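You operate a simulated robot arm through the tools that you are given. There is no shell and no other tool.

You run a simulated robot arm. Do the job below in one go: nothing can be reset, and whatever is moved stays where it is left.

JOB
Sand the chalky patch on top of cover two and paint it yellow.
Fine: sand first; block and brush go back where they stood. Set down upright: orange block, silver brush. A coat counts when it lies all over at full strength: go over it till it gets no stronger. What is to be rubbed or washed off counts as gone when no trace of it is left.

The check looks at the end state, three seconds after you hand in, the way a careful person would. Anything else that was tipped, shoved, dropped, spilled or broken makes it a failure. Lids that push on must go on centred and level and be pressed home; caps that screw on are set level and turned clockwise until they are tight.

ROBOT AND FRAMES
A 7-joint arm with a two-finger parallel gripper, fixed in place. Base frame: the origin is at the foot of the arm, x ahead of it, y to its left, z up; the work surface is at about z = 144. Units: mm, rad, N and s.
Its first joint turns from -2.897 to 2.897 rad. Payload 4.4 kg.
The TCP is the grasp point between the finger pads, 23 mm short of the fingertips. In the tool frame z runs along the fingers and y along their closing line. Largest opening 94 mm; finger width 38, thickness 10; the body of the gripper, 54 by 96 mm, starts 39 mm behind the TCP.
Orientation is told as [roll, pitch, yaw] about the base's x, y, z axes, in that order, counted from this pose: with the fingers straight down and closing along the base's y, the tool's x points along the base's -x, its y along +y and its z along -z.

CONTROLS
- The arm moves only by the tool play_rows. Its argument "plan" is a list that holds one entry, the list of rows, each a list of 7 numbers: the opening in per cent of the stroke, from 0 (shut) to 100 (fully open), then the shift along the tool's x, y, z in units of 40 mm (1.0 is 40 mm), then the turn, a rotation vector about the tool's x, y, z in units of 6 degrees (1.0 is 6 degrees). In form: [[[hand, dx, dy, dz, rx, ry, rz], ...]]. A call has 1 to 20 rows; each row shifts and turns the commanded pose from where the row before left it, along the tool's axes as they then stand. A call with a number of a shift or a turn outside -1 to 1 is refused whole. Rows are played at 5 a second. More than 50 mm and 0.15 rad between two rows, or a gripper value outside its range, and nothing of the call is played. A pose out of reach is approached as far as the arm can. The call stops where the force on the tool passes 40 N (or 10 N more than at its start, if that is more) or the arm is blocked; 0.2 s more then pass. Each finger travels about 72 mm/s and halts on what it meets, pressing with about 20 N; the grip force reading is that of the motor and also rises with nothing between the fingers. The clock runs only during rows and for 0.2 s after the last one: add rows that do not move to give the fingers time. The reply holds the time, the measured pose of the TCP, the force on the tool along the base axes, the opening and the grip force, in the units named above and with some noise, with the torque about the TCP (base axes, N m) and any sound that the robot's microphone picked up.
- Cameras (640 x 400 px; columns grow to the right, rows downward): "scene" is fixed at [218.6, -499.3, 1481.8]; the picture's right is [0.82, -0.58, 0.00], its down [-0.27, -0.39, -0.88] and it looks along [0.51, 0.72, -0.47] (base axes); focal length 312 px, centre (320, 200). "wrist" rides on the gripper at [86, 16, -75] in the tool frame; the picture's right is [-0.18, 0.98, 0.00], its down [-0.58, -0.11, -0.81] and it looks along [-0.79, -0.15, 0.59] (tool axes); focal length 243 px, centre (320, 200). There is no depth. A picture from a camera that has moved, and an enlarged one, comes with that camera's place and axes in the base frame and with its lens.
- capture(camera): a new picture of that camera. The clock stands still meanwhile.
- close_up(camera, box): a new picture of the part [left, top, right, bottom] of that camera's present view, enlarged. The clock stands still meanwhile.
- close_job(): hands the job in; it is judged then, once.

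Nothing tells you positions but the pictures and the camera data. Unless the task says otherwise, let go and move clear before handing in.

The tools are called after "Request:" as name(argument=value, ...) on one line, values as JSON. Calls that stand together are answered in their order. play_rows: Moves the arm, as the interface text tells. Its arguments: {"type":"object","properties":{"plan":{"type":"array","items":{"type":"array","items":{"type":"array","items":{"type":"number"}}}}},"required":["plan"]} The other tools are called the same way: capture (camera) takes a picture; close_up (camera, box) takes an enlarged picture of a part of a camera's view; close_job () hands the job in.

At the start:

```text
time_s: 0.0
tcp_pos: [859.6, 98.1, 1268.7]
tcp_rot: [0.0, -0.001, 0.001]
wrist_force: [-0.3, 0.5, 0.4]
torque: [0.02, -0.04, 0.02]
finger_gap: 94.3
gripper_force: 0.1
```

scene: 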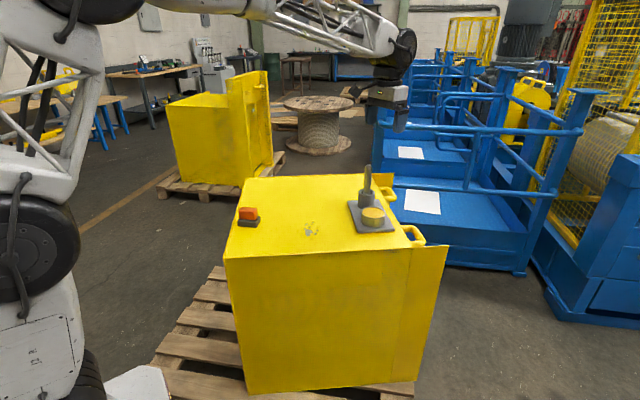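
wrist: 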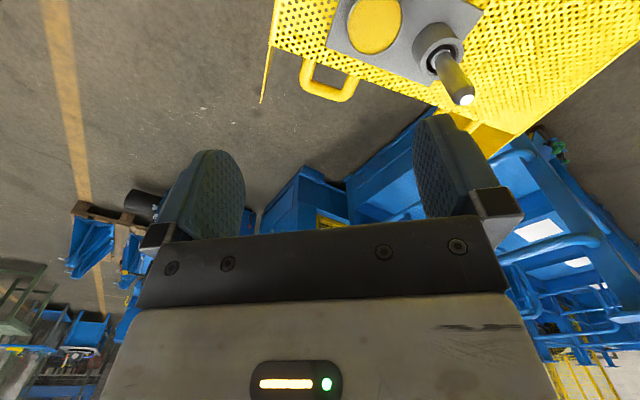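

I see a yellow cabinet with an orange sanding block at left, a chalky patch in the middle, and a tray with a brush holder and a yellow paint tin on the right. I'll take close-ups to locate everything before moving.

Request:
close_up(camera="scene", box=[220, 150, 440, 288])

Request:
close_up(camera="scene", box=[330, 155, 420, 245])

Request:
close_up(camera="scene", box=[225, 190, 335, 260])

Request:
close_up(camera="wrist", box=[260, 0, 640, 130])

```text
2.90 times, centred on (330, 219) of scene
camera zoom: at [218.6, -499.3, 1481.8], right [0.82, -0.58, 0.0], down [-0.27, -0.39, -0.88], along [0.51, 0.72, -0.47], focal length 905 px, centre (291, 145)
```

zoom: 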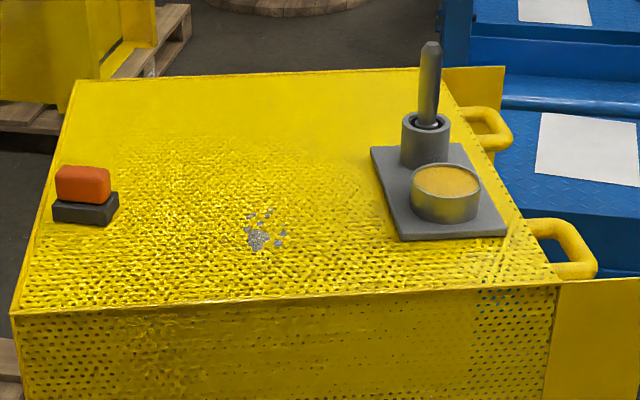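

```text
4.44 times, centred on (375, 200) of scene
camera zoom: at [218.6, -499.3, 1481.8], right [0.82, -0.58, 0.0], down [-0.27, -0.39, -0.88], along [0.51, 0.72, -0.47], focal length 1388 px, centre (76, 200)
```

zoom: 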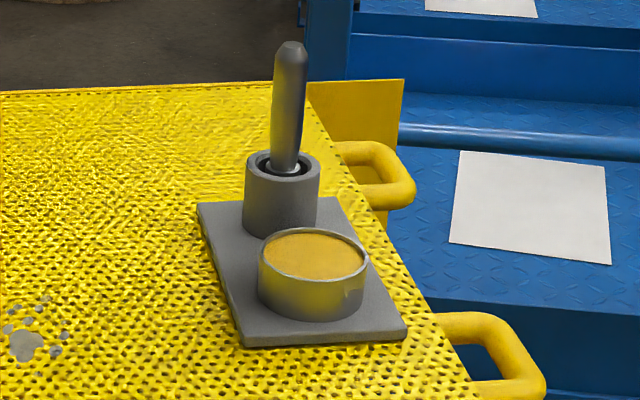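

```text
5.71 times, centred on (280, 225) of scene
camera zoom: at [218.6, -499.3, 1481.8], right [0.82, -0.58, 0.0], down [-0.27, -0.39, -0.88], along [0.51, 0.72, -0.47], focal length 1784 px, centre (549, 57)
```

zoom: 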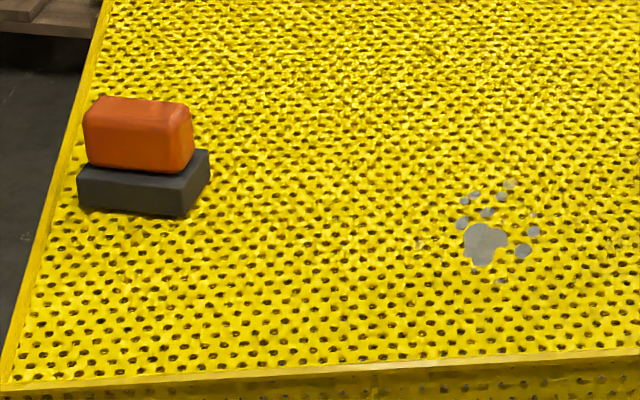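

```text
1.68 times, centred on (450, 65) of wrist
camera zoom: at [772.5, 113.6, 1342.5], right [0.18, 0.98, 0.0], down [0.58, -0.11, 0.81], along [0.79, -0.15, -0.59], focal length 409 px, centre (101, 427)
```

zoom: 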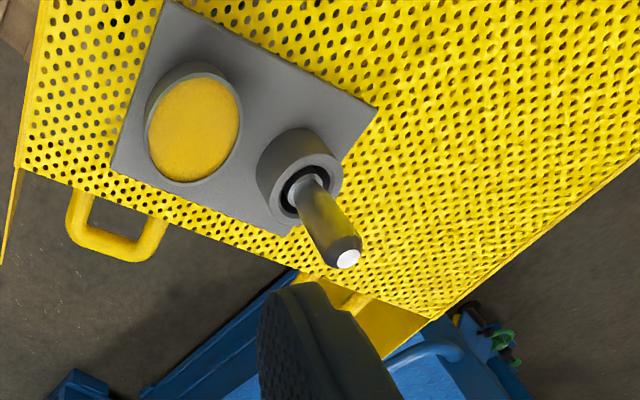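

I've triangulated the paint tin to about (915, 161, 922) and the brush handle top to about (974, 262, 1060). By the same method the cabinet top is at z of about 885, the patch near (700, 248) and the sanding block near (565, 435). Next I'll move the wrist camera back and left to see the patch and block better.

Request:
play_rows(plan=[[[100, 0.85, 0.58, 0.17, 0, 0, 0], [100, 0.85, 0.58, 0.17, 0, 0, 0], [100, 0.85, 0.58, 0.17, 0, 0, 0], [100, 0.85, 0.58, 0.17, 0, 0, 0], [100, 0.85, 0.58, 0.17, 0, 0, 0], [100, 0.85, 0.58, 0.17, 0, 0, 0], [100, 0.85, 0.58, 0.17, 0, 0, 0], [100, 0.85, 0.58, 0.17, 0, 0, 0], [100, 0.85, 0.58, 0.17, 0, 0, 0], [100, 0.85, 0.58, 0.17, 0, 0, 0], [100, 0, 0, 0, 0, 0, 0]]])

```text
time_s: 2.4
tcp_pos: [518.9, 329.1, 1200.8]
tcp_rot: [0.0, -0.001, 0.0]
wrist_force: [0.4, -0.6, 0.4]
torque: [-0.01, -0.04, -0.02]
finger_gap: 94.3
gripper_force: 0.0
```

The arm followed to (519, 329, 1201) without trouble. I'll take wrist and scene pictures from here.

Request:
capture(camera="wrist")

Request:
close_up(camera="wrist", box=[200, 0, 520, 200])

Request:
capture(camera="scene")

```text
taken
camera wrist: at [431.6, 345.1, 1274.4], right [0.18, 0.98, 0.0], down [0.58, -0.11, 0.81], along [0.79, -0.15, -0.59], focal length 243 px, centre (320, 200)
```

wrist: 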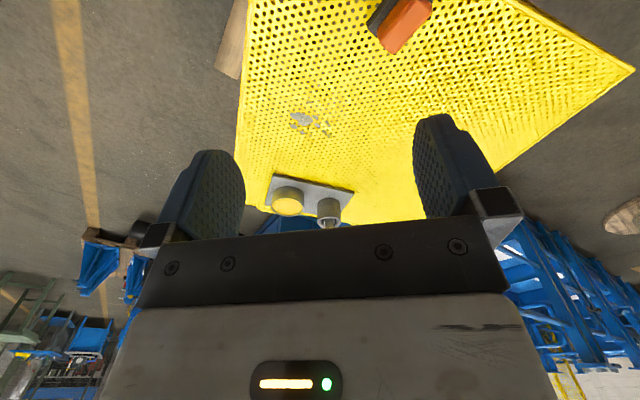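

```text
2.00 times, centred on (360, 100) of wrist
camera zoom: at [431.6, 345.1, 1274.4], right [0.18, 0.98, 0.0], down [0.58, -0.11, 0.81], along [0.79, -0.15, -0.59], focal length 485 px, centre (240, 400)
```

zoom: 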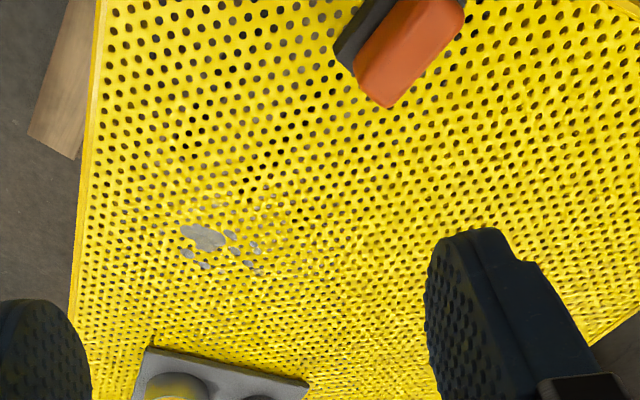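

```text
taken
```

scene: 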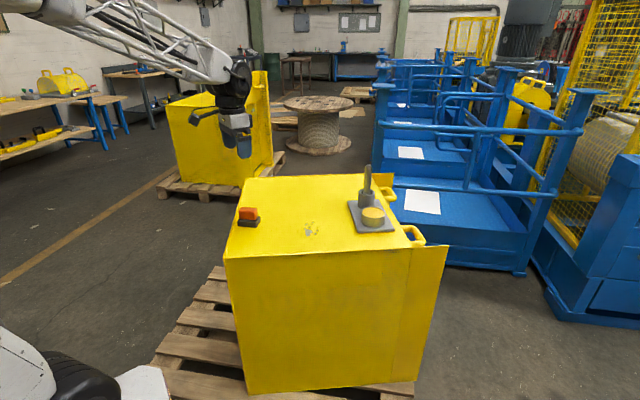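

The patch's main spot triangulates consistently to about (707, 259), with the surface at z of about 870. The sanding block is cut off at the edge of the picture, so I'll move further back to see all of it.

Request:
play_rows(plan=[[[100, 0.8, 0.4, 0.3, 0, 0, 0], [100, 0.8, 0.4, 0.3, 0, 0, 0], [100, 0.8, 0.4, 0.3, 0, 0, 0], [100, 0.8, 0.4, 0.3, 0, 0, 0], [100, 0, 0, 0, 0, 0, 0]]])

Request:
capture(camera="wrist")

Request:
close_up(camera="wrist", box=[240, 0, 400, 100])

Request:
close_up(camera="wrist", box=[200, 60, 400, 185])

```text
time_s: 3.6
tcp_pos: [390.1, 392.3, 1152.9]
tcp_rot: [-0.002, -0.001, 0.001]
wrist_force: [0.1, 0.0, -0.6]
torque: [-0.01, 0.01, 0.03]
finger_gap: 93.9
gripper_force: 0.0
```

```text
taken
camera wrist: at [303.4, 409.4, 1226.4], right [0.18, 0.98, 0.0], down [0.58, -0.11, 0.81], along [0.79, -0.15, -0.59], focal length 243 px, centre (320, 200)
```

wrist: 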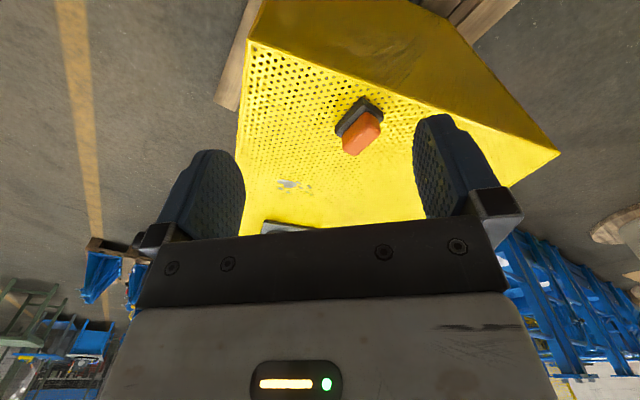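

```text
4.00 times, centred on (320, 50) of wrist
camera zoom: at [303.4, 409.4, 1226.4], right [0.18, 0.98, 0.0], down [0.58, -0.11, 0.81], along [0.79, -0.15, -0.59], focal length 970 px, centre (320, 800)
```

zoom: 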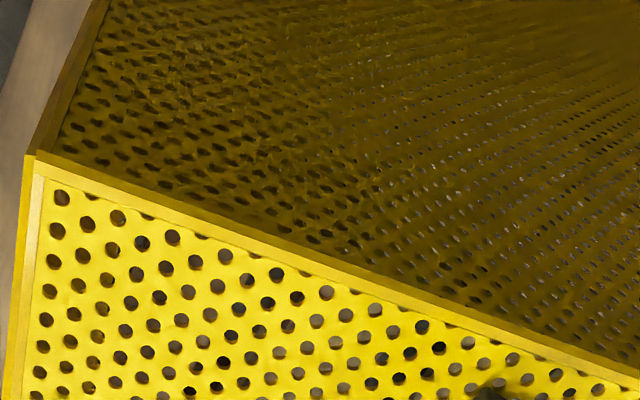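

```text
3.20 times, centred on (300, 122) of wrist
camera zoom: at [303.4, 409.4, 1226.4], right [0.18, 0.98, 0.0], down [0.58, -0.11, 0.81], along [0.79, -0.15, -0.59], focal length 776 px, centre (384, 448)
```

zoom: 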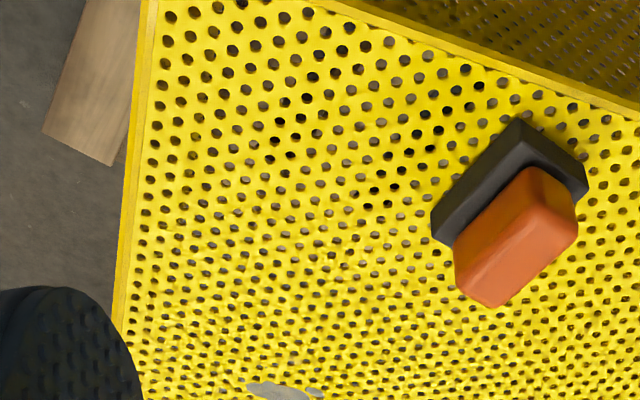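

The block's pad is about 70×42 mm, centred near (561, 427), with its long axis at about -45° in the base frame. I'll yaw the tool -45° and hover above it for a closer look.

Request:
play_rows(plan=[[[100, 0, 0, 0, 0, 0, 0.9375], [100, 0, 0, 0, 0, 0, 0.9375], [100, 0, 0, 0, 0, 0, 0.9375], [100, 0, 0, 0, 0, 0, 0.9375], [100, 0, 0, 0, 0, 0, 0.9375], [100, 0, 0, 0, 0, 0, 0.9375], [100, 0, 0, 0, 0, 0, 0.9375], [100, 0, 0, 0, 0, 0, 0.9375], [100, -0.481, 0.728, 0.515, 0, 0, 0], [100, -0.481, 0.728, 0.515, 0, 0, 0], [100, -0.481, 0.728, 0.515, 0, 0, 0], [100, -0.481, 0.728, 0.515, 0, 0, 0], [100, -0.481, 0.728, 0.515, 0, 0, 0], [100, 0, 0, 0, 0, 0, 0], [100, 0, 0, 0, 0, 0, 0]]])

Request:
capture(camera="wrist")

Request:
close_up(camera="wrist", box=[240, 0, 420, 112])

Request:
close_up(camera="scene", box=[205, 160, 305, 240])

```text
time_s: 6.8
tcp_pos: [561.8, 429.0, 1050.5]
tcp_rot: [-0.001, 0.0, -0.784]
wrist_force: [0.1, 0.3, -1.1]
torque: [-0.03, -0.01, 0.02]
finger_gap: 94.2
gripper_force: 0.0
```

```text
taken
camera wrist: at [512.3, 501.5, 1124.3], right [0.82, 0.57, 0.0], down [0.33, -0.49, 0.81], along [0.46, -0.66, -0.59], focal length 243 px, centre (320, 200)
```

wrist: 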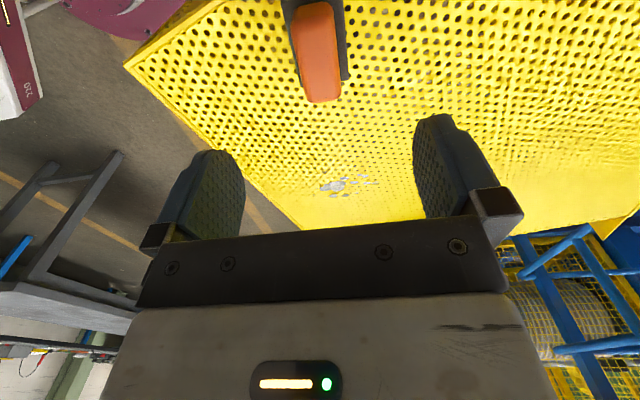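

```text
3.56 times, centred on (330, 56) of wrist
camera zoom: at [512.3, 501.5, 1124.3], right [0.82, 0.57, 0.0], down [0.33, -0.49, 0.81], along [0.46, -0.66, -0.59], focal length 863 px, centre (284, 712)
```

zoom: 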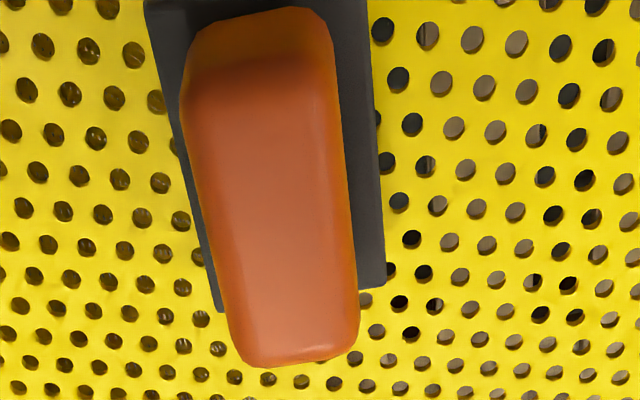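

```text
5.00 times, centred on (255, 200) of scene
camera zoom: at [218.6, -499.3, 1481.8], right [0.82, -0.58, 0.0], down [-0.27, -0.39, -0.88], along [0.51, 0.72, -0.47], focal length 1561 px, centre (645, 200)
```

zoom: 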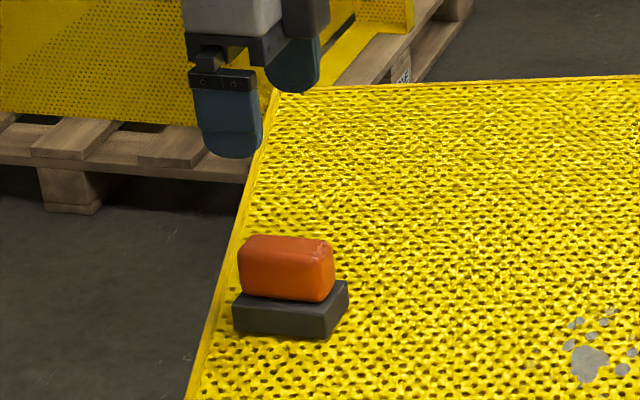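

The tool is hovering right above the block, and the pictures put the block's long axis at about -46°. I'll zoom in on the scene view to get the heights of the pad and the orange grip.

Request:
close_up(camera="scene", box=[230, 200, 270, 230])

Request:
close_up(camera="scene", box=[295, 215, 335, 240])

Request:
close_up(camera="wrist", box=[300, 160, 400, 222])

```text
13.33 times, centred on (250, 215) of scene
camera zoom: at [218.6, -499.3, 1481.8], right [0.82, -0.58, 0.0], down [-0.27, -0.39, -0.88], along [0.51, 0.72, -0.47], focal length 4163 px, centre (1253, 0)
```

zoom: 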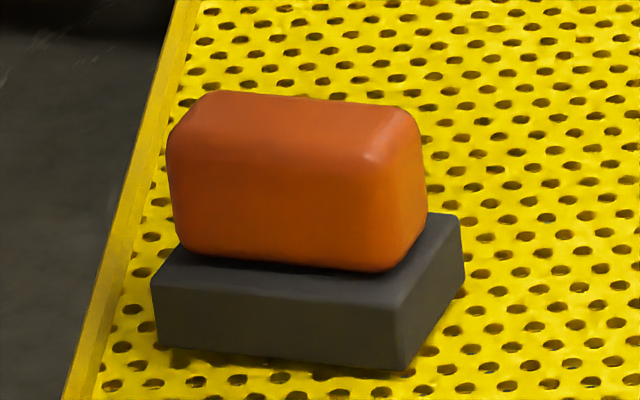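

```text
16.00 times, centred on (315, 228) of scene
camera zoom: at [218.6, -499.3, 1481.8], right [0.82, -0.58, 0.0], down [-0.27, -0.39, -0.88], along [0.51, 0.72, -0.47], focal length 4996 px, centre (400, -240)
```

zoom: 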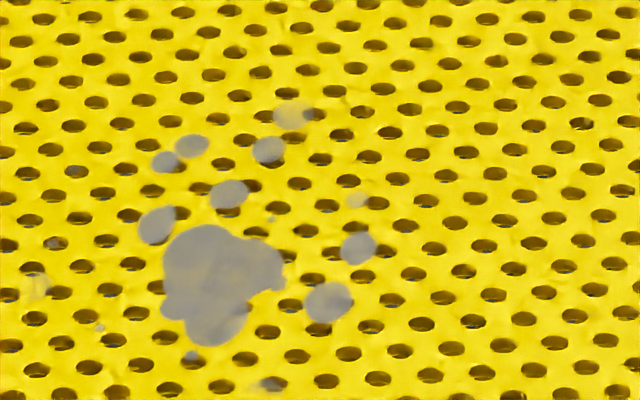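

```text
6.40 times, centred on (350, 191) of wrist
camera zoom: at [512.3, 501.5, 1124.3], right [0.82, 0.57, 0.0], down [0.33, -0.49, 0.81], along [0.46, -0.66, -0.59], focal length 1553 px, centre (128, 258)
```

zoom: 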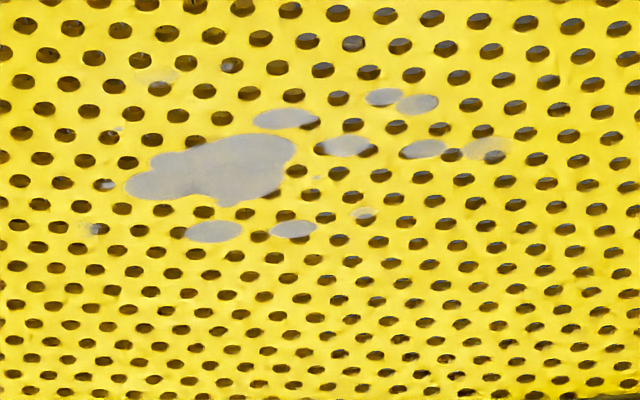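

The pad is about 18.5 mm thick and the orange grip about 35 mm tall, so the block's top is near z 924. I'll fine-adjust the yaw, descend to TCP z of about 918 with the fingers open around the orange part, and check before closing.

Request:
play_rows(plan=[[[100, 0, -0.025, 0.3, 0, 0, 0.19], [100, 0, 0, 0.75, 0, 0, 0], [100, 0, 0, 0.75, 0, 0, 0], [100, 0, 0, 0.75, 0, 0, 0], [100, 0, 0, 0.76, 0, 0, 0], [100, 0, 0, 0, 0, 0, 0], [100, 0, 0, 0, 0, 0, 0]]])

Request:
capture(camera="wrist")

Request:
close_up(camera="scene", box=[220, 180, 284, 230])

```text
time_s: 8.4
tcp_pos: [561.5, 429.5, 917.5]
tcp_rot: [0.001, 0.001, -0.805]
wrist_force: [-0.5, -0.8, 0.5]
torque: [0.0, -0.02, 0.0]
finger_gap: 94.0
gripper_force: 0.1
```

```text
taken
camera wrist: at [512.9, 501.9, 991.7], right [0.84, 0.55, 0.0], down [0.32, -0.49, 0.81], along [0.44, -0.67, -0.59], focal length 243 px, centre (320, 200)
```

wrist: 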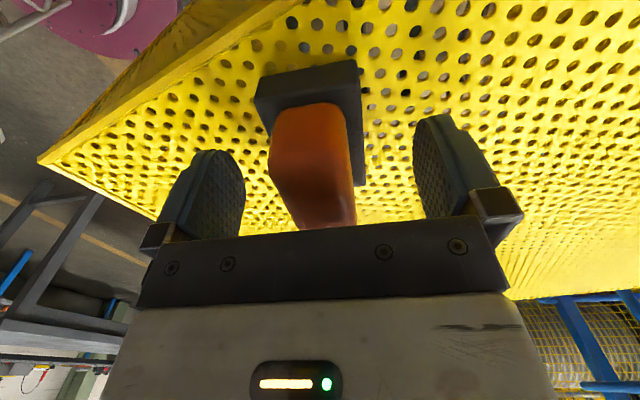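

```text
8.00 times, centred on (252, 205) of scene
camera zoom: at [218.6, -499.3, 1481.8], right [0.82, -0.58, 0.0], down [-0.27, -0.39, -0.88], along [0.51, 0.72, -0.47], focal length 2498 px, centre (864, 160)
```

zoom: 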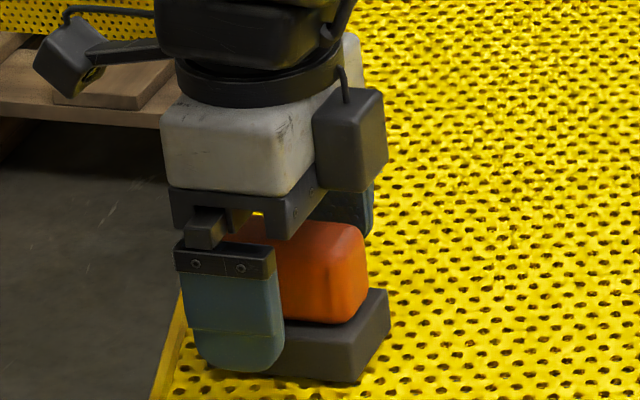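

The fingers straddle the block. I'll zoom in to check lateral centring and yaw before closing.

Request:
close_up(camera="wrist", box=[220, 50, 440, 240])

```text
2.11 times, centred on (330, 145) of wrist
camera zoom: at [512.9, 501.9, 991.7], right [0.84, 0.55, 0.0], down [0.32, -0.49, 0.81], along [0.44, -0.67, -0.59], focal length 511 px, centre (299, 316)
```

zoom: 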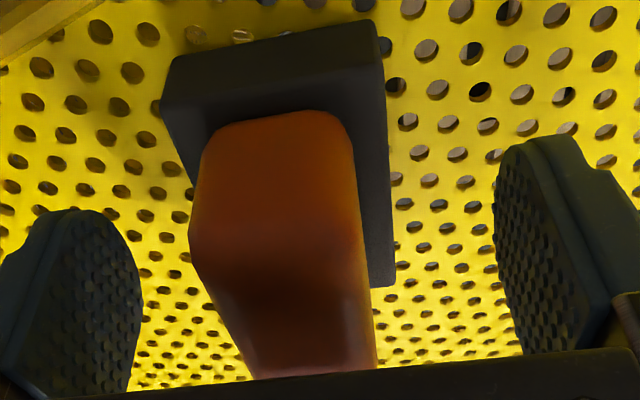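

Yaw matches to within a degree, with the block offset about -1 mm sideways and -5 mm lengthwise in the tool frame. I'll correct that and close on the orange grip.

Request:
play_rows(plan=[[[100, -0.11, -0.03, 0, 0, 0, 0], [100, 0, 0, 0, 0, 0, 0], [0, 0, 0, 0, 0, 0, 0], [0, 0, 0, 0, 0, 0, 0], [0, 0, 0, 0, 0, 0, 0], [0, 0, 0, 0, 0, 0, 0], [0, 0, 0, 0, 0, 0, 0]]])

Request:
close_up(camera="scene", box=[220, 180, 284, 230])

Request:
capture(camera="wrist")

```text
time_s: 10.0
tcp_pos: [563.0, 423.5, 917.5]
tcp_rot: [0.0, 0.001, -0.804]
wrist_force: [-0.1, -0.8, 1.8]
torque: [-0.06, 0.01, 0.03]
finger_gap: 31.9
gripper_force: 19.9
```

```text
8.00 times, centred on (252, 205) of scene
camera zoom: at [218.6, -499.3, 1481.8], right [0.82, -0.58, 0.0], down [-0.27, -0.39, -0.88], along [0.51, 0.72, -0.47], focal length 2498 px, centre (864, 160)
```

zoom: 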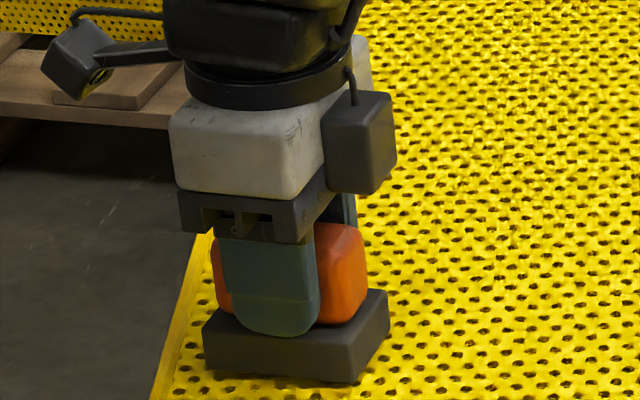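

```text
taken
camera wrist: at [515.0, 497.7, 991.7], right [0.84, 0.55, 0.0], down [0.32, -0.49, 0.81], along [0.44, -0.67, -0.59], focal length 243 px, centre (320, 200)
```

wrist: 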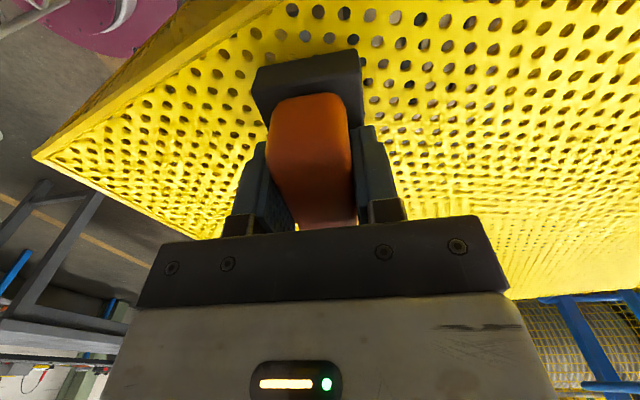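

The block is gripped with a 31.9 mm gap at about 20 N. I'll use TCP (563.5, 424, 917.5) at yaw -0.804 as the return pose. Next I'll lift it and carry it to the start of the patch, stopping just above the surface.

Request:
play_rows(plan=[[[0, 0, 0, -0.25, 0, 0, 0], [0, 0, 0, -0.5, 0, 0, 0], [0, 0, 0, -0.75, 0, 0, 0], [0, -0.8646, -0.164, 0, 0, 0, 0], [0, -0.8646, -0.164, 0, 0, 0, 0], [0, -0.8646, -0.164, 0, 0, 0, 0], [0, -0.8646, -0.164, 0, 0, 0, 0], [0, -0.8646, -0.164, 0, 0, 0, 0], [0, -0.8646, -0.164, 0, 0, 0, 0], [0, 0, 0, 0.7, 0, 0, 0], [0, 0, 0, 0.6, 0, 0, 0], [0, 0, 0, 0, 0, 0, 0], [0, 0, 0, 0, 0, 0, 0]]])

Request:
close_up(camera="scene", box=[260, 170, 356, 245])

Request:
capture(camera="wrist")

```text
time_s: 12.8
tcp_pos: [677.7, 246.3, 926.5]
tcp_rot: [-0.001, 0.0, -0.805]
wrist_force: [-0.3, 0.7, -1.5]
torque: [0.0, -0.03, 0.02]
finger_gap: 31.8
gripper_force: 19.9
```

```text
5.33 times, centred on (308, 208) of scene
camera zoom: at [218.6, -499.3, 1481.8], right [0.82, -0.58, 0.0], down [-0.27, -0.39, -0.88], along [0.51, 0.72, -0.47], focal length 1665 px, centre (384, 160)
```

zoom: 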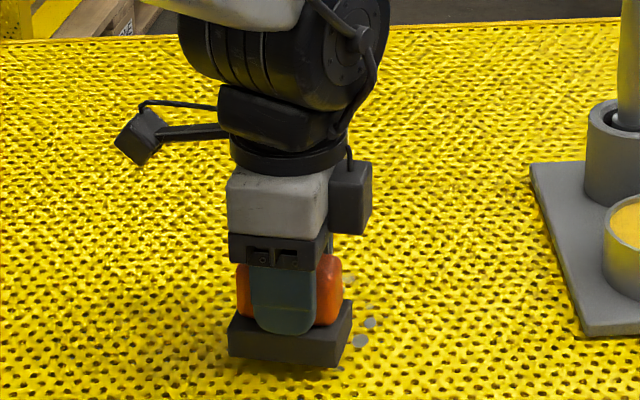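

```text
taken
camera wrist: at [629.9, 320.6, 999.8], right [0.84, 0.55, 0.0], down [0.32, -0.49, 0.81], along [0.44, -0.67, -0.59], focal length 243 px, centre (320, 200)
```

wrist: 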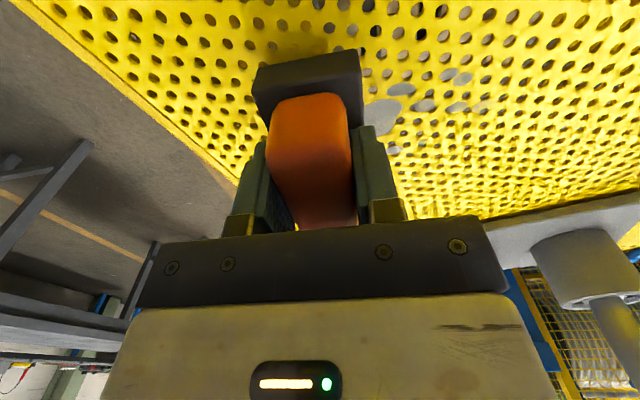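

The block is held firmly, about 8 mm above the surface. I'll lower it gently in small steps to contact and read the force.

Request:
play_rows(plan=[[[0, 0, 0, 0.1, 0, 0, 0], [0, 0, 0, 0.05, 0, 0, 0], [0, 0, 0, 0.025, 0, 0, 0], [0, 0, 0, 0.025, 0, 0, 0], [0, 0, 0, 0.025, 0, 0, 0], [0, 0, 0, 0, 0, 0, 0], [0, 0, 0, 0, 0, 0, 0]]])

```text
time_s: 14.4
tcp_pos: [679.1, 246.4, 917.3]
tcp_rot: [0.002, -0.001, -0.804]
wrist_force: [2.1, -3.2, 19.0]
torque: [-0.15, 0.08, 0.04]
finger_gap: 32.0
gripper_force: 19.7
```

In contact with about 19 N down force. I'll make one stroke along the tool's y across the patch and watch the force.

Request:
play_rows(plan=[[[0, 0, 0.25, 0, 0, 0, 0], [0, 0, 0.25, 0, 0, 0, 0], [0, 0, 0.25, 0, 0, 0, 0], [0, 0, 0.25, 0, 0, 0, 0], [0, 0, 0.25, 0, 0, 0, 0], [0, 0, 0.25, 0, 0, 0, 0], [0, 0, 0.25, 0, 0, 0, 0], [0, 0, 0.25, 0, 0, 0, 0], [0, 0, 0.25, 0, 0, 0, 0], [0, 0, 0, 0, 0, 0, 0]]])

Request:
close_up(camera="scene", box=[275, 190, 355, 245])

```text
time_s: 16.6
tcp_pos: [744.3, 309.4, 915.9]
tcp_rot: [0.002, -0.001, -0.805]
wrist_force: [0.6, -0.6, 1.7]
torque: [0.03, 0.1, 0.04]
finger_gap: 31.9
gripper_force: 20.3
stopped in row 10: the force on the tool passed its limit at 40 N (the readings are from after the stop); the commanded pose is now the measured one
```

```text
7.27 times, centred on (315, 218) of scene
camera zoom: at [218.6, -499.3, 1481.8], right [0.82, -0.58, 0.0], down [-0.27, -0.39, -0.88], along [0.51, 0.72, -0.47], focal length 2271 px, centre (356, 73)
```

zoom: 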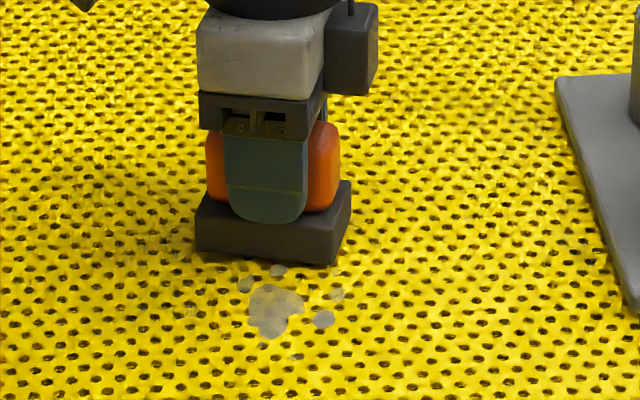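

The patch is already fading. The call stopped on force at the very end of the stroke, so I'll use a slightly lighter press and stroke back.

Request:
play_rows(plan=[[[0, 0, 0, 0.012, 0, 0, 0], [0, 0, -0.25, 0, 0, 0, 0], [0, 0, -0.25, 0, 0, 0, 0], [0, 0, -0.25, 0, 0, 0, 0], [0, 0, -0.25, 0, 0, 0, 0], [0, 0, -0.25, 0, 0, 0, 0], [0, 0, -0.25, 0, 0, 0, 0], [0, 0, -0.25, 0, 0, 0, 0], [0, 0, -0.25, 0, 0, 0, 0], [0, 0, -0.25, 0, 0, 0, 0], [0, 0, 0, 0, 0, 0, 0]]])

Request:
close_up(camera="scene", box=[275, 190, 355, 245])

```text
time_s: 19.0
tcp_pos: [678.8, 247.7, 917.3]
tcp_rot: [0.002, 0.0, -0.806]
wrist_force: [9.1, 12.3, 37.4]
torque: [0.34, 0.14, -0.08]
finger_gap: 31.9
gripper_force: 19.6
```

```text
7.27 times, centred on (315, 218) of scene
camera zoom: at [218.6, -499.3, 1481.8], right [0.82, -0.58, 0.0], down [-0.27, -0.39, -0.88], along [0.51, 0.72, -0.47], focal length 2271 px, centre (356, 73)
```

zoom: 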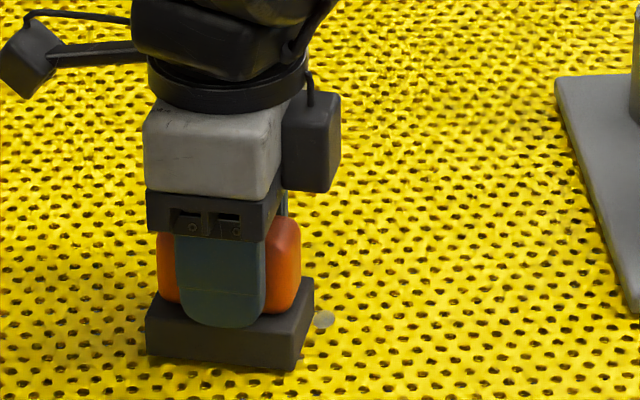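

Most of the patch is gone, with one spot remaining to the right. I'll ease the pressure a little, shift 20 mm along tool -x, and do another stroke.

Request:
play_rows(plan=[[[0, 0, 0, -0.02, 0, 0, 0], [0, -0.25, 0, 0, 0, 0, 0], [0, -0.25, 0, 0, 0, 0, 0], [0, 0, 0.25, 0, 0, 0, 0], [0, 0, 0.25, 0, 0, 0, 0], [0, 0, 0.25, 0, 0, 0, 0], [0, 0, 0.25, 0, 0, 0, 0], [0, 0, 0.25, 0, 0, 0, 0], [0, 0, 0.25, 0, 0, 0, 0], [0, 0, 0.25, 0, 0, 0, 0], [0, 0, 0.25, 0, 0, 0, 0], [0, 0, 0.25, 0, 0, 0, 0], [0, 0, 0, 0, 0, 0, 0]]])

Request:
close_up(camera="scene", box=[275, 190, 355, 245])

```text
time_s: 21.8
tcp_pos: [757.5, 294.5, 915.9]
tcp_rot: [0.0, -0.001, -0.807]
wrist_force: [-5.0, -4.5, 17.0]
torque: [-0.19, 0.0, 0.0]
finger_gap: 31.9
gripper_force: 20.3
```

```text
7.27 times, centred on (315, 218) of scene
camera zoom: at [218.6, -499.3, 1481.8], right [0.82, -0.58, 0.0], down [-0.27, -0.39, -0.88], along [0.51, 0.72, -0.47], focal length 2271 px, centre (356, 73)
```

zoom: 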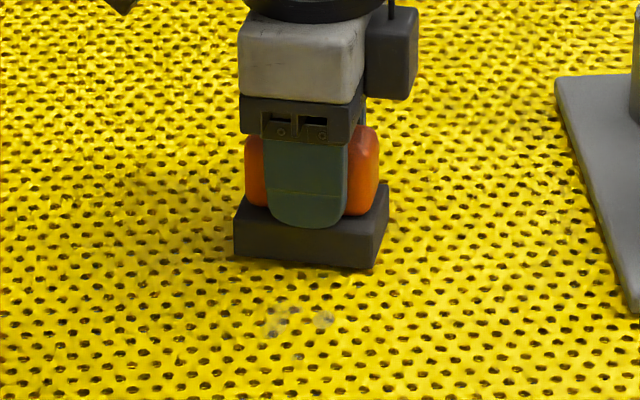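

Only faint traces remain around the main spot. I'll continue with strokes back and forth at different offsets.

Request:
play_rows(plan=[[[0, 0, -0.25, 0, 0, 0, 0], [0, 0, -0.25, 0, 0, 0, 0], [0, 0, -0.25, 0, 0, 0, 0], [0, 0, -0.25, 0, 0, 0, 0], [0, 0, -0.25, 0, 0, 0, 0], [0, 0, -0.25, 0, 0, 0, 0], [0, 0, -0.25, 0, 0, 0, 0], [0, 0, -0.25, 0, 0, 0, 0], [0, 0, -0.25, 0, 0, 0, 0], [0, 0.25, 0, 0, 0, 0, 0], [0, 0, 0.25, 0, 0, 0, 0], [0, 0, 0.25, 0, 0, 0, 0], [0, 0, 0.25, 0, 0, 0, 0], [0, 0, 0.25, 0, 0, 0, 0], [0, 0, 0.25, 0, 0, 0, 0], [0, 0, 0.25, 0, 0, 0, 0], [0, 0, 0.25, 0, 0, 0, 0], [0, 0, 0.25, 0, 0, 0, 0], [0, 0, 0.25, 0, 0, 0, 0]]])

Request:
close_up(camera="scene", box=[275, 190, 355, 245])

```text
time_s: 25.8
tcp_pos: [749.7, 303.7, 916.2]
tcp_rot: [0.0, 0.0, -0.804]
wrist_force: [-3.5, -2.8, 10.5]
torque: [-0.12, 0.16, 0.0]
finger_gap: 32.0
gripper_force: 20.5
```

```text
7.27 times, centred on (315, 218) of scene
camera zoom: at [218.6, -499.3, 1481.8], right [0.82, -0.58, 0.0], down [-0.27, -0.39, -0.88], along [0.51, 0.72, -0.47], focal length 2271 px, centre (356, 73)
```

zoom: 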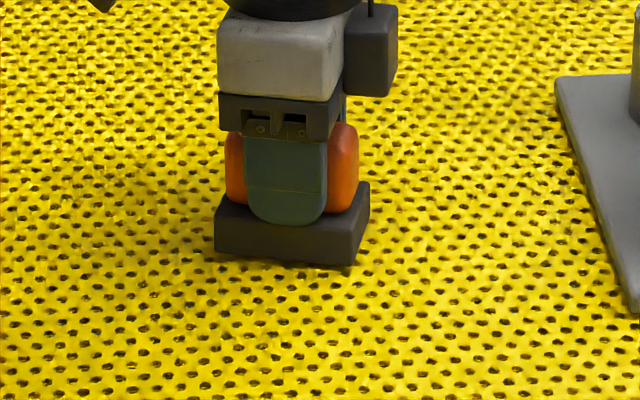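

The area looks clean in the uncovered part. I'll do extra strokes, wider to both sides, to catch the small outlying specks, then lift and inspect.

Request:
play_rows(plan=[[[0, 0.25, 0, 0.008, 0, 0, 0], [0, 0.25, 0, 0, 0, 0, 0], [0, 0, -0.25, 0, 0, 0, 0], [0, 0, -0.25, 0, 0, 0, 0], [0, 0, -0.25, 0, 0, 0, 0], [0, 0, -0.25, 0, 0, 0, 0], [0, 0, -0.25, 0, 0, 0, 0], [0, 0, -0.25, 0, 0, 0, 0], [0, 0, -0.25, -0.008, 0, 0, 0], [0, 0, -0.25, 0, 0, 0, 0], [0, 0, -0.25, 0, 0, 0, 0], [0, 0, 0.25, 0, 0, 0, 0], [0, 0, 0.25, 0, 0, 0, 0], [0, 0, 0.25, 0, 0, 0, 0], [0, 0, 0.25, 0, 0, 0, 0], [0, 0, 0.25, 0, 0, 0, 0], [0, 0, 0.25, 0, 0, 0, 0], [0, 0, 0.25, 0, 0, 0, 0], [0, 0, 0.25, 0.008, 0, 0, 0], [0, 0, 0.25, 0, 0, 0, 0]]])

Request:
play_rows(plan=[[[0, -0.4, 0, 0, 0, 0, 0], [0, -0.5, 0, 0, 0, 0, 0], [0, 0, -0.25, 0, 0, 0, 0], [0, 0, -0.25, 0, 0, 0, 0], [0, 0, -0.25, 0, 0, 0, 0], [0, 0, -0.25, 0, 0, 0, 0], [0, 0, -0.25, 0, 0, 0, 0], [0, 0, -0.25, 0, 0, 0, 0], [0, 0, -0.25, -0.008, 0, 0, 0], [0, 0, -0.25, 0, 0, 0, 0], [0, 0, -0.25, 0, 0, 0, 0], [0, 0, 0.25, 0, 0, 0, 0], [0, 0, 0.25, 0, 0, 0, 0], [0, 0, 0.25, 0, 0, 0, 0], [0, 0, 0.25, 0, 0, 0, 0], [0, 0, 0.25, 0, 0, 0, 0], [0, 0, 0.25, 0, 0, 0, 0], [0, 0, 0.25, 0, 0, 0, 0], [0, 0, 0.25, 0.008, 0, 0, 0], [0, 0, 0.25, 0, 0, 0, 0]]])

```text
time_s: 30.0
tcp_pos: [737.0, 316.8, 917.9]
tcp_rot: [0.0, 0.0, -0.804]
wrist_force: [-1.3, -1.0, 2.2]
torque: [-0.1, 0.18, -0.01]
finger_gap: 31.9
gripper_force: 19.9
```

```text
time_s: 34.2
tcp_pos: [761.5, 291.4, 917.0]
tcp_rot: [0.0, -0.001, -0.802]
wrist_force: [-2.5, -3.8, 8.4]
torque: [-0.13, -0.1, -0.04]
finger_gap: 32.1
gripper_force: 20.1
```

Strokes completed at light to moderate force. I'll lift and move off toward the block's home spot to inspect the whole patch area.

Request:
play_rows(plan=[[[0, 0, 0, -0.5, 0, 0, 0], [0, 0, 0, -1, 0, 0, 0], [0, 0.9, 0, 0, 0, 0, 0], [0, 0.9, 0, 0, 0, 0, 0], [0, 0.9, 0, 0, 0, 0, 0], [0, 0.9, 0, 0, 0, 0, 0], [0, 0, 0, 0, 0, 0, 0], [0, 0, 0, 0, 0, 0, 0]]])

Request:
close_up(camera="scene", box=[285, 210, 341, 245])

Request:
capture(camera="wrist")

Request:
close_up(camera="wrist", box=[300, 60, 460, 160])

```text
time_s: 36.0
tcp_pos: [661.6, 395.1, 976.5]
tcp_rot: [0.0, 0.0, -0.804]
wrist_force: [-0.2, 0.2, -1.9]
torque: [0.04, -0.02, 0.0]
finger_gap: 31.9
gripper_force: 20.3
```

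```text
11.43 times, centred on (313, 228) of scene
camera zoom: at [218.6, -499.3, 1481.8], right [0.82, -0.58, 0.0], down [-0.27, -0.39, -0.88], along [0.51, 0.72, -0.47], focal length 3568 px, centre (400, -114)
```

zoom: 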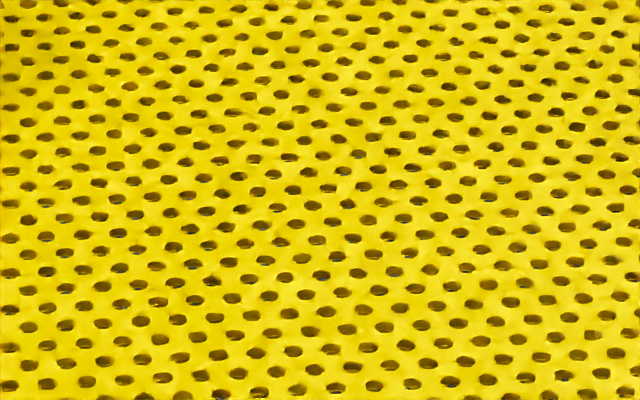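

```text
taken
camera wrist: at [612.2, 468.2, 1049.8], right [0.84, 0.55, 0.0], down [0.32, -0.49, 0.81], along [0.44, -0.67, -0.59], focal length 243 px, centre (320, 200)
```

wrist: 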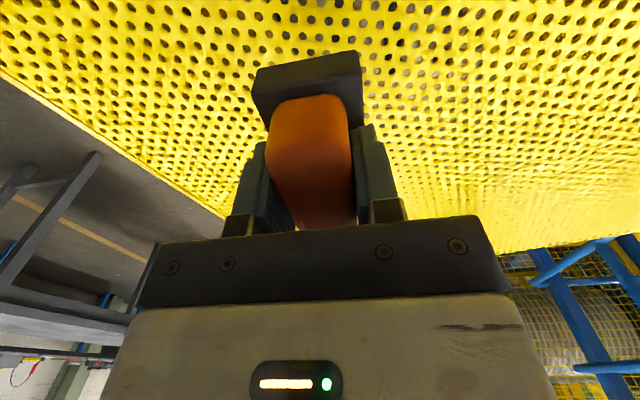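

```text
4.00 times, centred on (380, 110) of wrist
camera zoom: at [612.2, 468.2, 1049.8], right [0.84, 0.55, 0.0], down [0.32, -0.49, 0.81], along [0.44, -0.67, -0.59], focal length 970 px, centre (80, 560)
```

zoom: 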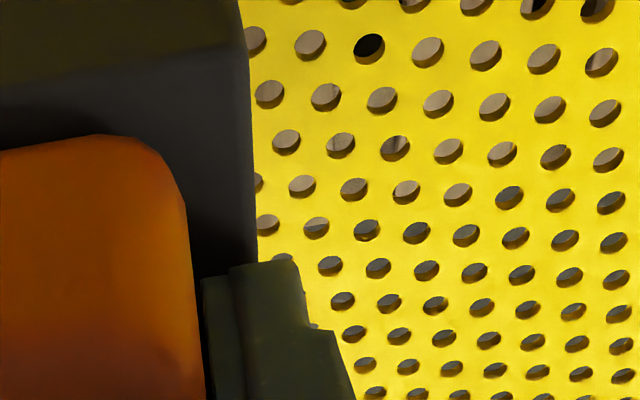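

The chalky patch appears gone. I'll zoom in tighter to check for faint traces.

Request:
close_up(camera="scene", box=[293, 218, 321, 242])

Request:
close_up(camera="scene", box=[308, 214, 336, 236])

```text
16.00 times, centred on (307, 230) of scene
camera zoom: at [218.6, -499.3, 1481.8], right [0.82, -0.58, 0.0], down [-0.27, -0.39, -0.88], along [0.51, 0.72, -0.47], focal length 4996 px, centre (528, -280)
```

zoom: 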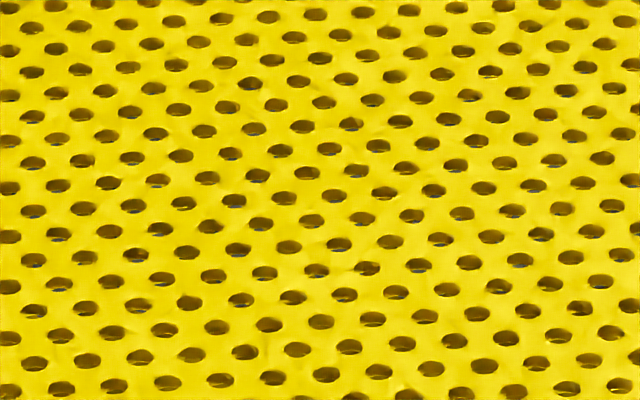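

```text
16.00 times, centred on (322, 225) of scene
camera zoom: at [218.6, -499.3, 1481.8], right [0.82, -0.58, 0.0], down [-0.27, -0.39, -0.88], along [0.51, 0.72, -0.47], focal length 4996 px, centre (288, -200)
```

zoom: 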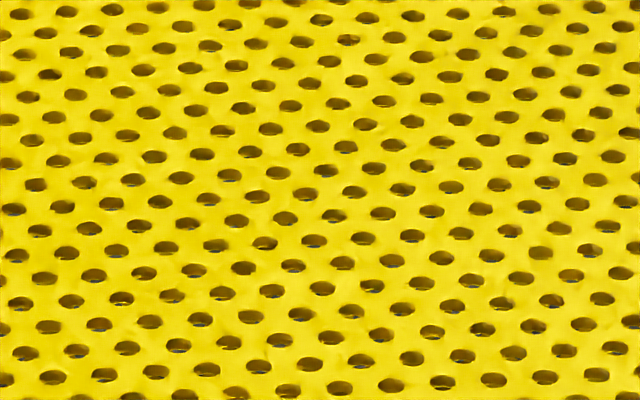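

No trace visible. For safety I'll do one more full pass at a bit more pressure over the whole area before putting the block back.

Request:
play_rows(plan=[[[0, -0.85, 0, 0, 0, 0, 0], [0, -0.85, 0, 0, 0, 0, 0], [0, -0.85, 0, 0, 0, 0, 0], [0, -0.85, 0, 0, 0, 0, 0], [0, 0, 0, 0.8, 0, 0, 0], [0, 0, 0, 0.5, 0, 0, 0], [0, 0, 0, 0.15, 0, 0, 0], [0, 0, 0, 0.05, 0, 0, 0], [0, 0, 0, 0.008, 0, 0, 0], [0, 0, 0, 0, 0, 0, 0]]])

Request:
play_rows(plan=[[[0, 0, -0.25, 0, 0, 0, 0], [0, 0, -0.25, 0, 0, 0, 0], [0, 0, -0.25, 0, 0, 0, 0], [0, 0, -0.25, 0, 0, 0, 0], [0, 0, -0.25, 0, 0, 0, 0], [0, 0, -0.25, 0, 0, 0, 0], [0, 0, -0.25, 0, 0, 0, 0], [0, 0, -0.25, 0, 0, 0, 0], [0, 0, -0.25, 0, 0, 0, 0], [0, 0.5, 0, 0, 0, 0, 0], [0, 0, 0.25, 0, 0, 0, 0], [0, 0, 0.25, 0, 0, 0, 0], [0, 0, 0.25, 0, 0, 0, 0], [0, 0, 0.25, 0, 0, 0, 0], [0, 0, 0.25, 0, 0, 0, 0], [0, 0, 0.25, 0, 0, 0, 0], [0, 0, 0.25, 0, 0, 0, 0], [0, 0, 0.25, 0, 0, 0, 0], [0, 0, 0.25, 0, 0, 0, 0], [0, 0, 0, 0, 0, 0, 0]]])

```text
time_s: 38.2
tcp_pos: [757.2, 296.8, 916.7]
tcp_rot: [0.002, 0.0, -0.804]
wrist_force: [0.1, -2.9, 9.2]
torque: [-0.1, 0.26, 0.05]
finger_gap: 31.8
gripper_force: 19.5
```

```text
time_s: 42.0
tcp_pos: [734.6, 302.2, 916.6]
tcp_rot: [0.002, -0.002, -0.805]
wrist_force: [-0.3, -0.2, 5.0]
torque: [0.11, 0.22, 0.03]
finger_gap: 31.9
gripper_force: 20.0
stopped in row 19: the force on the tool passed its limit at 41 N (the readings are from after the stop); the commanded pose is now the measured one
```

One more stroke along the left side, then I'll lift off.

Request:
play_rows(plan=[[[0, 0.25, 0, 0, 0, 0, 0], [0, 0, 0.25, 0, 0, 0, 0], [0, 0, -0.25, 0, 0, 0, 0], [0, 0, -0.25, 0, 0, 0, 0], [0, 0, -0.25, 0, 0, 0, 0], [0, 0, -0.25, 0, 0, 0, 0], [0, 0, -0.25, 0, 0, 0, 0], [0, 0, -0.25, 0, 0, 0, 0], [0, 0, -0.25, 0, 0, 0, 0], [0, 0, -0.25, 0, 0, 0, 0], [0, 0, -0.25, 0, 0, 0, 0], [0, 0, 0, -0.5, 0, 0, 0], [0, 0, 0, -1, 0, 0, 0], [0, 0, 0, 0, 0, 0, 0], [0, 0, 0, 0, 0, 0, 0]]])

Request:
close_up(camera="scene", box=[260, 180, 356, 245])

```text
time_s: 45.2
tcp_pos: [669.0, 255.2, 975.7]
tcp_rot: [0.002, 0.001, -0.805]
wrist_force: [0.6, -0.1, -1.4]
torque: [-0.03, -0.01, 0.02]
finger_gap: 32.3
gripper_force: 20.1
```

```text
6.15 times, centred on (308, 212) of scene
camera zoom: at [218.6, -499.3, 1481.8], right [0.82, -0.58, 0.0], down [-0.27, -0.39, -0.88], along [0.51, 0.72, -0.47], focal length 1922 px, centre (394, 123)
```

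zoom: 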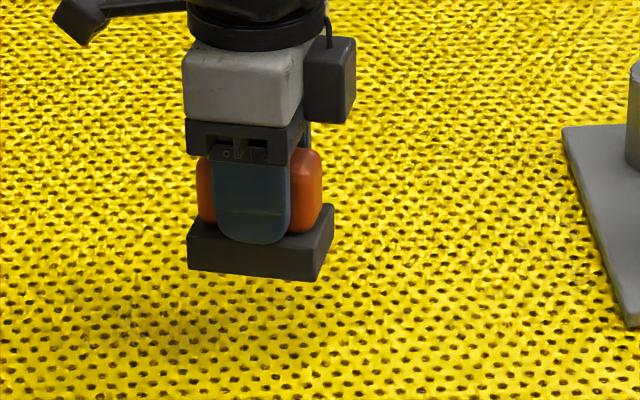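

Area is clean. Now I'll carry the block back over its original place and refine the position with a few readings.

Request:
play_rows(plan=[[[0, 0.816, 0.1688, 0, 0, 0, 0], [0, 0.816, 0.1688, 0, 0, 0, 0], [0, 0.816, 0.1688, 0, 0, 0, 0], [0, 0.816, 0.1688, 0, 0, 0, 0], [0, 0.816, 0.1688, 0, 0, 0, 0], [0, 0.816, 0.1688, 0, 0, 0, 0], [0, 0, 0, 0, 0, 0, 0], [0, 0, 0, 0, 0, 0, 0]]])

Request:
play_rows(plan=[[[0, 0, 0, 0, 0, 0, 0]]])

Request:
play_rows(plan=[[[0, 0, 0, 0, 0, 0, 0]]])

Request:
play_rows(plan=[[[0, 0, 0, 0, 0, 0, 0]]])

Request:
close_up(camera="scene", box=[285, 210, 341, 245])

```text
time_s: 47.0
tcp_pos: [563.1, 424.0, 976.9]
tcp_rot: [0.003, 0.0, -0.805]
wrist_force: [-0.2, 0.3, -1.9]
torque: [0.01, 0.01, 0.01]
finger_gap: 31.7
gripper_force: 20.1
```

```text
time_s: 47.4
tcp_pos: [563.3, 424.4, 976.9]
tcp_rot: [0.002, 0.0, -0.805]
wrist_force: [-0.2, -0.8, -1.2]
torque: [-0.02, 0.01, -0.01]
finger_gap: 31.6
gripper_force: 20.6
```

```text
time_s: 47.8
tcp_pos: [563.2, 423.3, 976.5]
tcp_rot: [0.003, 0.001, -0.804]
wrist_force: [0.3, -0.2, -2.0]
torque: [0.01, 0.0, -0.01]
finger_gap: 32.0
gripper_force: 19.8
```

```text
time_s: 48.2
tcp_pos: [563.4, 423.2, 976.7]
tcp_rot: [0.003, -0.001, -0.804]
wrist_force: [-0.1, -0.6, -0.8]
torque: [-0.01, 0.0, -0.01]
finger_gap: 31.7
gripper_force: 19.6
```

```text
11.43 times, centred on (313, 228) of scene
camera zoom: at [218.6, -499.3, 1481.8], right [0.82, -0.58, 0.0], down [-0.27, -0.39, -0.88], along [0.51, 0.72, -0.47], focal length 3568 px, centre (400, -114)
```

zoom: 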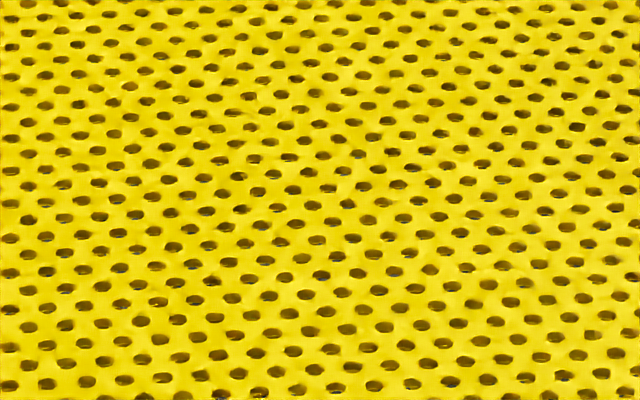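

Position readings average (563.3, 423.7, 976.8), matching the pick-up spot. I'll lower to the surface and check the force before releasing.

Request:
play_rows(plan=[[[0, 0, 0, 0.8, 0.018, -0.0186, 0], [0, 0, 0, 0.5, 0, 0, 0], [0, 0, 0, 0.125, 0, 0, 0], [0, 0, 0, 0.03, 0, 0, 0], [0, 0, 0, 0.0125, 0, 0, 0], [0, 0, 0, 0.01, 0, 0, 0], [0, 0, 0, 0, 0, 0, 0]]])

```text
time_s: 49.8
tcp_pos: [563.7, 424.6, 916.9]
tcp_rot: [-0.001, 0.0, -0.805]
wrist_force: [-0.4, 0.0, -1.1]
torque: [0.02, -0.04, 0.01]
finger_gap: 32.2
gripper_force: 19.6
```

Request:
play_rows(plan=[[[0, 0, 0, 0.0125, 0, 0, 0], [0, 0, 0, 0, 0, 0, 0]]])

Request:
play_rows(plan=[[[0, 0, 0, 0.0125, 0, 0, 0], [0, 0, 0, 0, 0, 0, 0]]])

```text
time_s: 50.4
tcp_pos: [564.5, 424.2, 916.8]
tcp_rot: [0.0, -0.002, -0.805]
wrist_force: [-2.2, 0.4, 7.0]
torque: [0.19, 0.31, 0.07]
finger_gap: 31.6
gripper_force: 20.6
```

```text
time_s: 51.0
tcp_pos: [563.9, 424.6, 916.5]
tcp_rot: [-0.002, -0.003, -0.805]
wrist_force: [-1.1, -3.2, 19.3]
torque: [0.41, 0.59, 0.12]
finger_gap: 32.2
gripper_force: 20.5
```

The block is resting on the surface. I'll ease off slightly and open the fingers, then look before retreating.

Request:
play_rows(plan=[[[0, 0, 0, -0.01, 0, 0, 0], [0, 0, 0, 0, 0, 0, 0], [60, 0, 0, 0, 0, 0, 0], [100, 0, 0, 0, 0, 0, 0], [100, 0, 0, 0, 0, 0, 0], [100, 0, 0, 0, 0, 0, 0], [100, 0, 0, 0, 0, 0, 0]]])

Request:
close_up(camera="wrist", box=[220, 50, 440, 240])

```text
time_s: 52.6
tcp_pos: [563.2, 423.5, 916.7]
tcp_rot: [0.0, -0.001, -0.805]
wrist_force: [0.2, -0.8, -0.7]
torque: [-0.01, 0.0, 0.01]
finger_gap: 94.1
gripper_force: 0.1
```

```text
2.11 times, centred on (330, 145) of wrist
camera zoom: at [514.8, 497.3, 990.0], right [0.84, 0.55, 0.0], down [0.32, -0.49, 0.81], along [0.44, -0.68, -0.59], focal length 511 px, centre (299, 316)
```

zoom: 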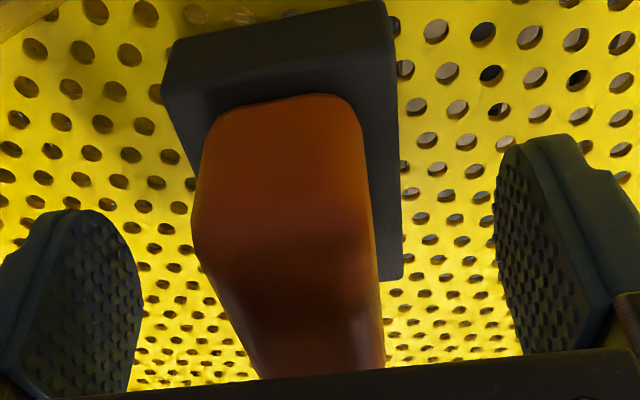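

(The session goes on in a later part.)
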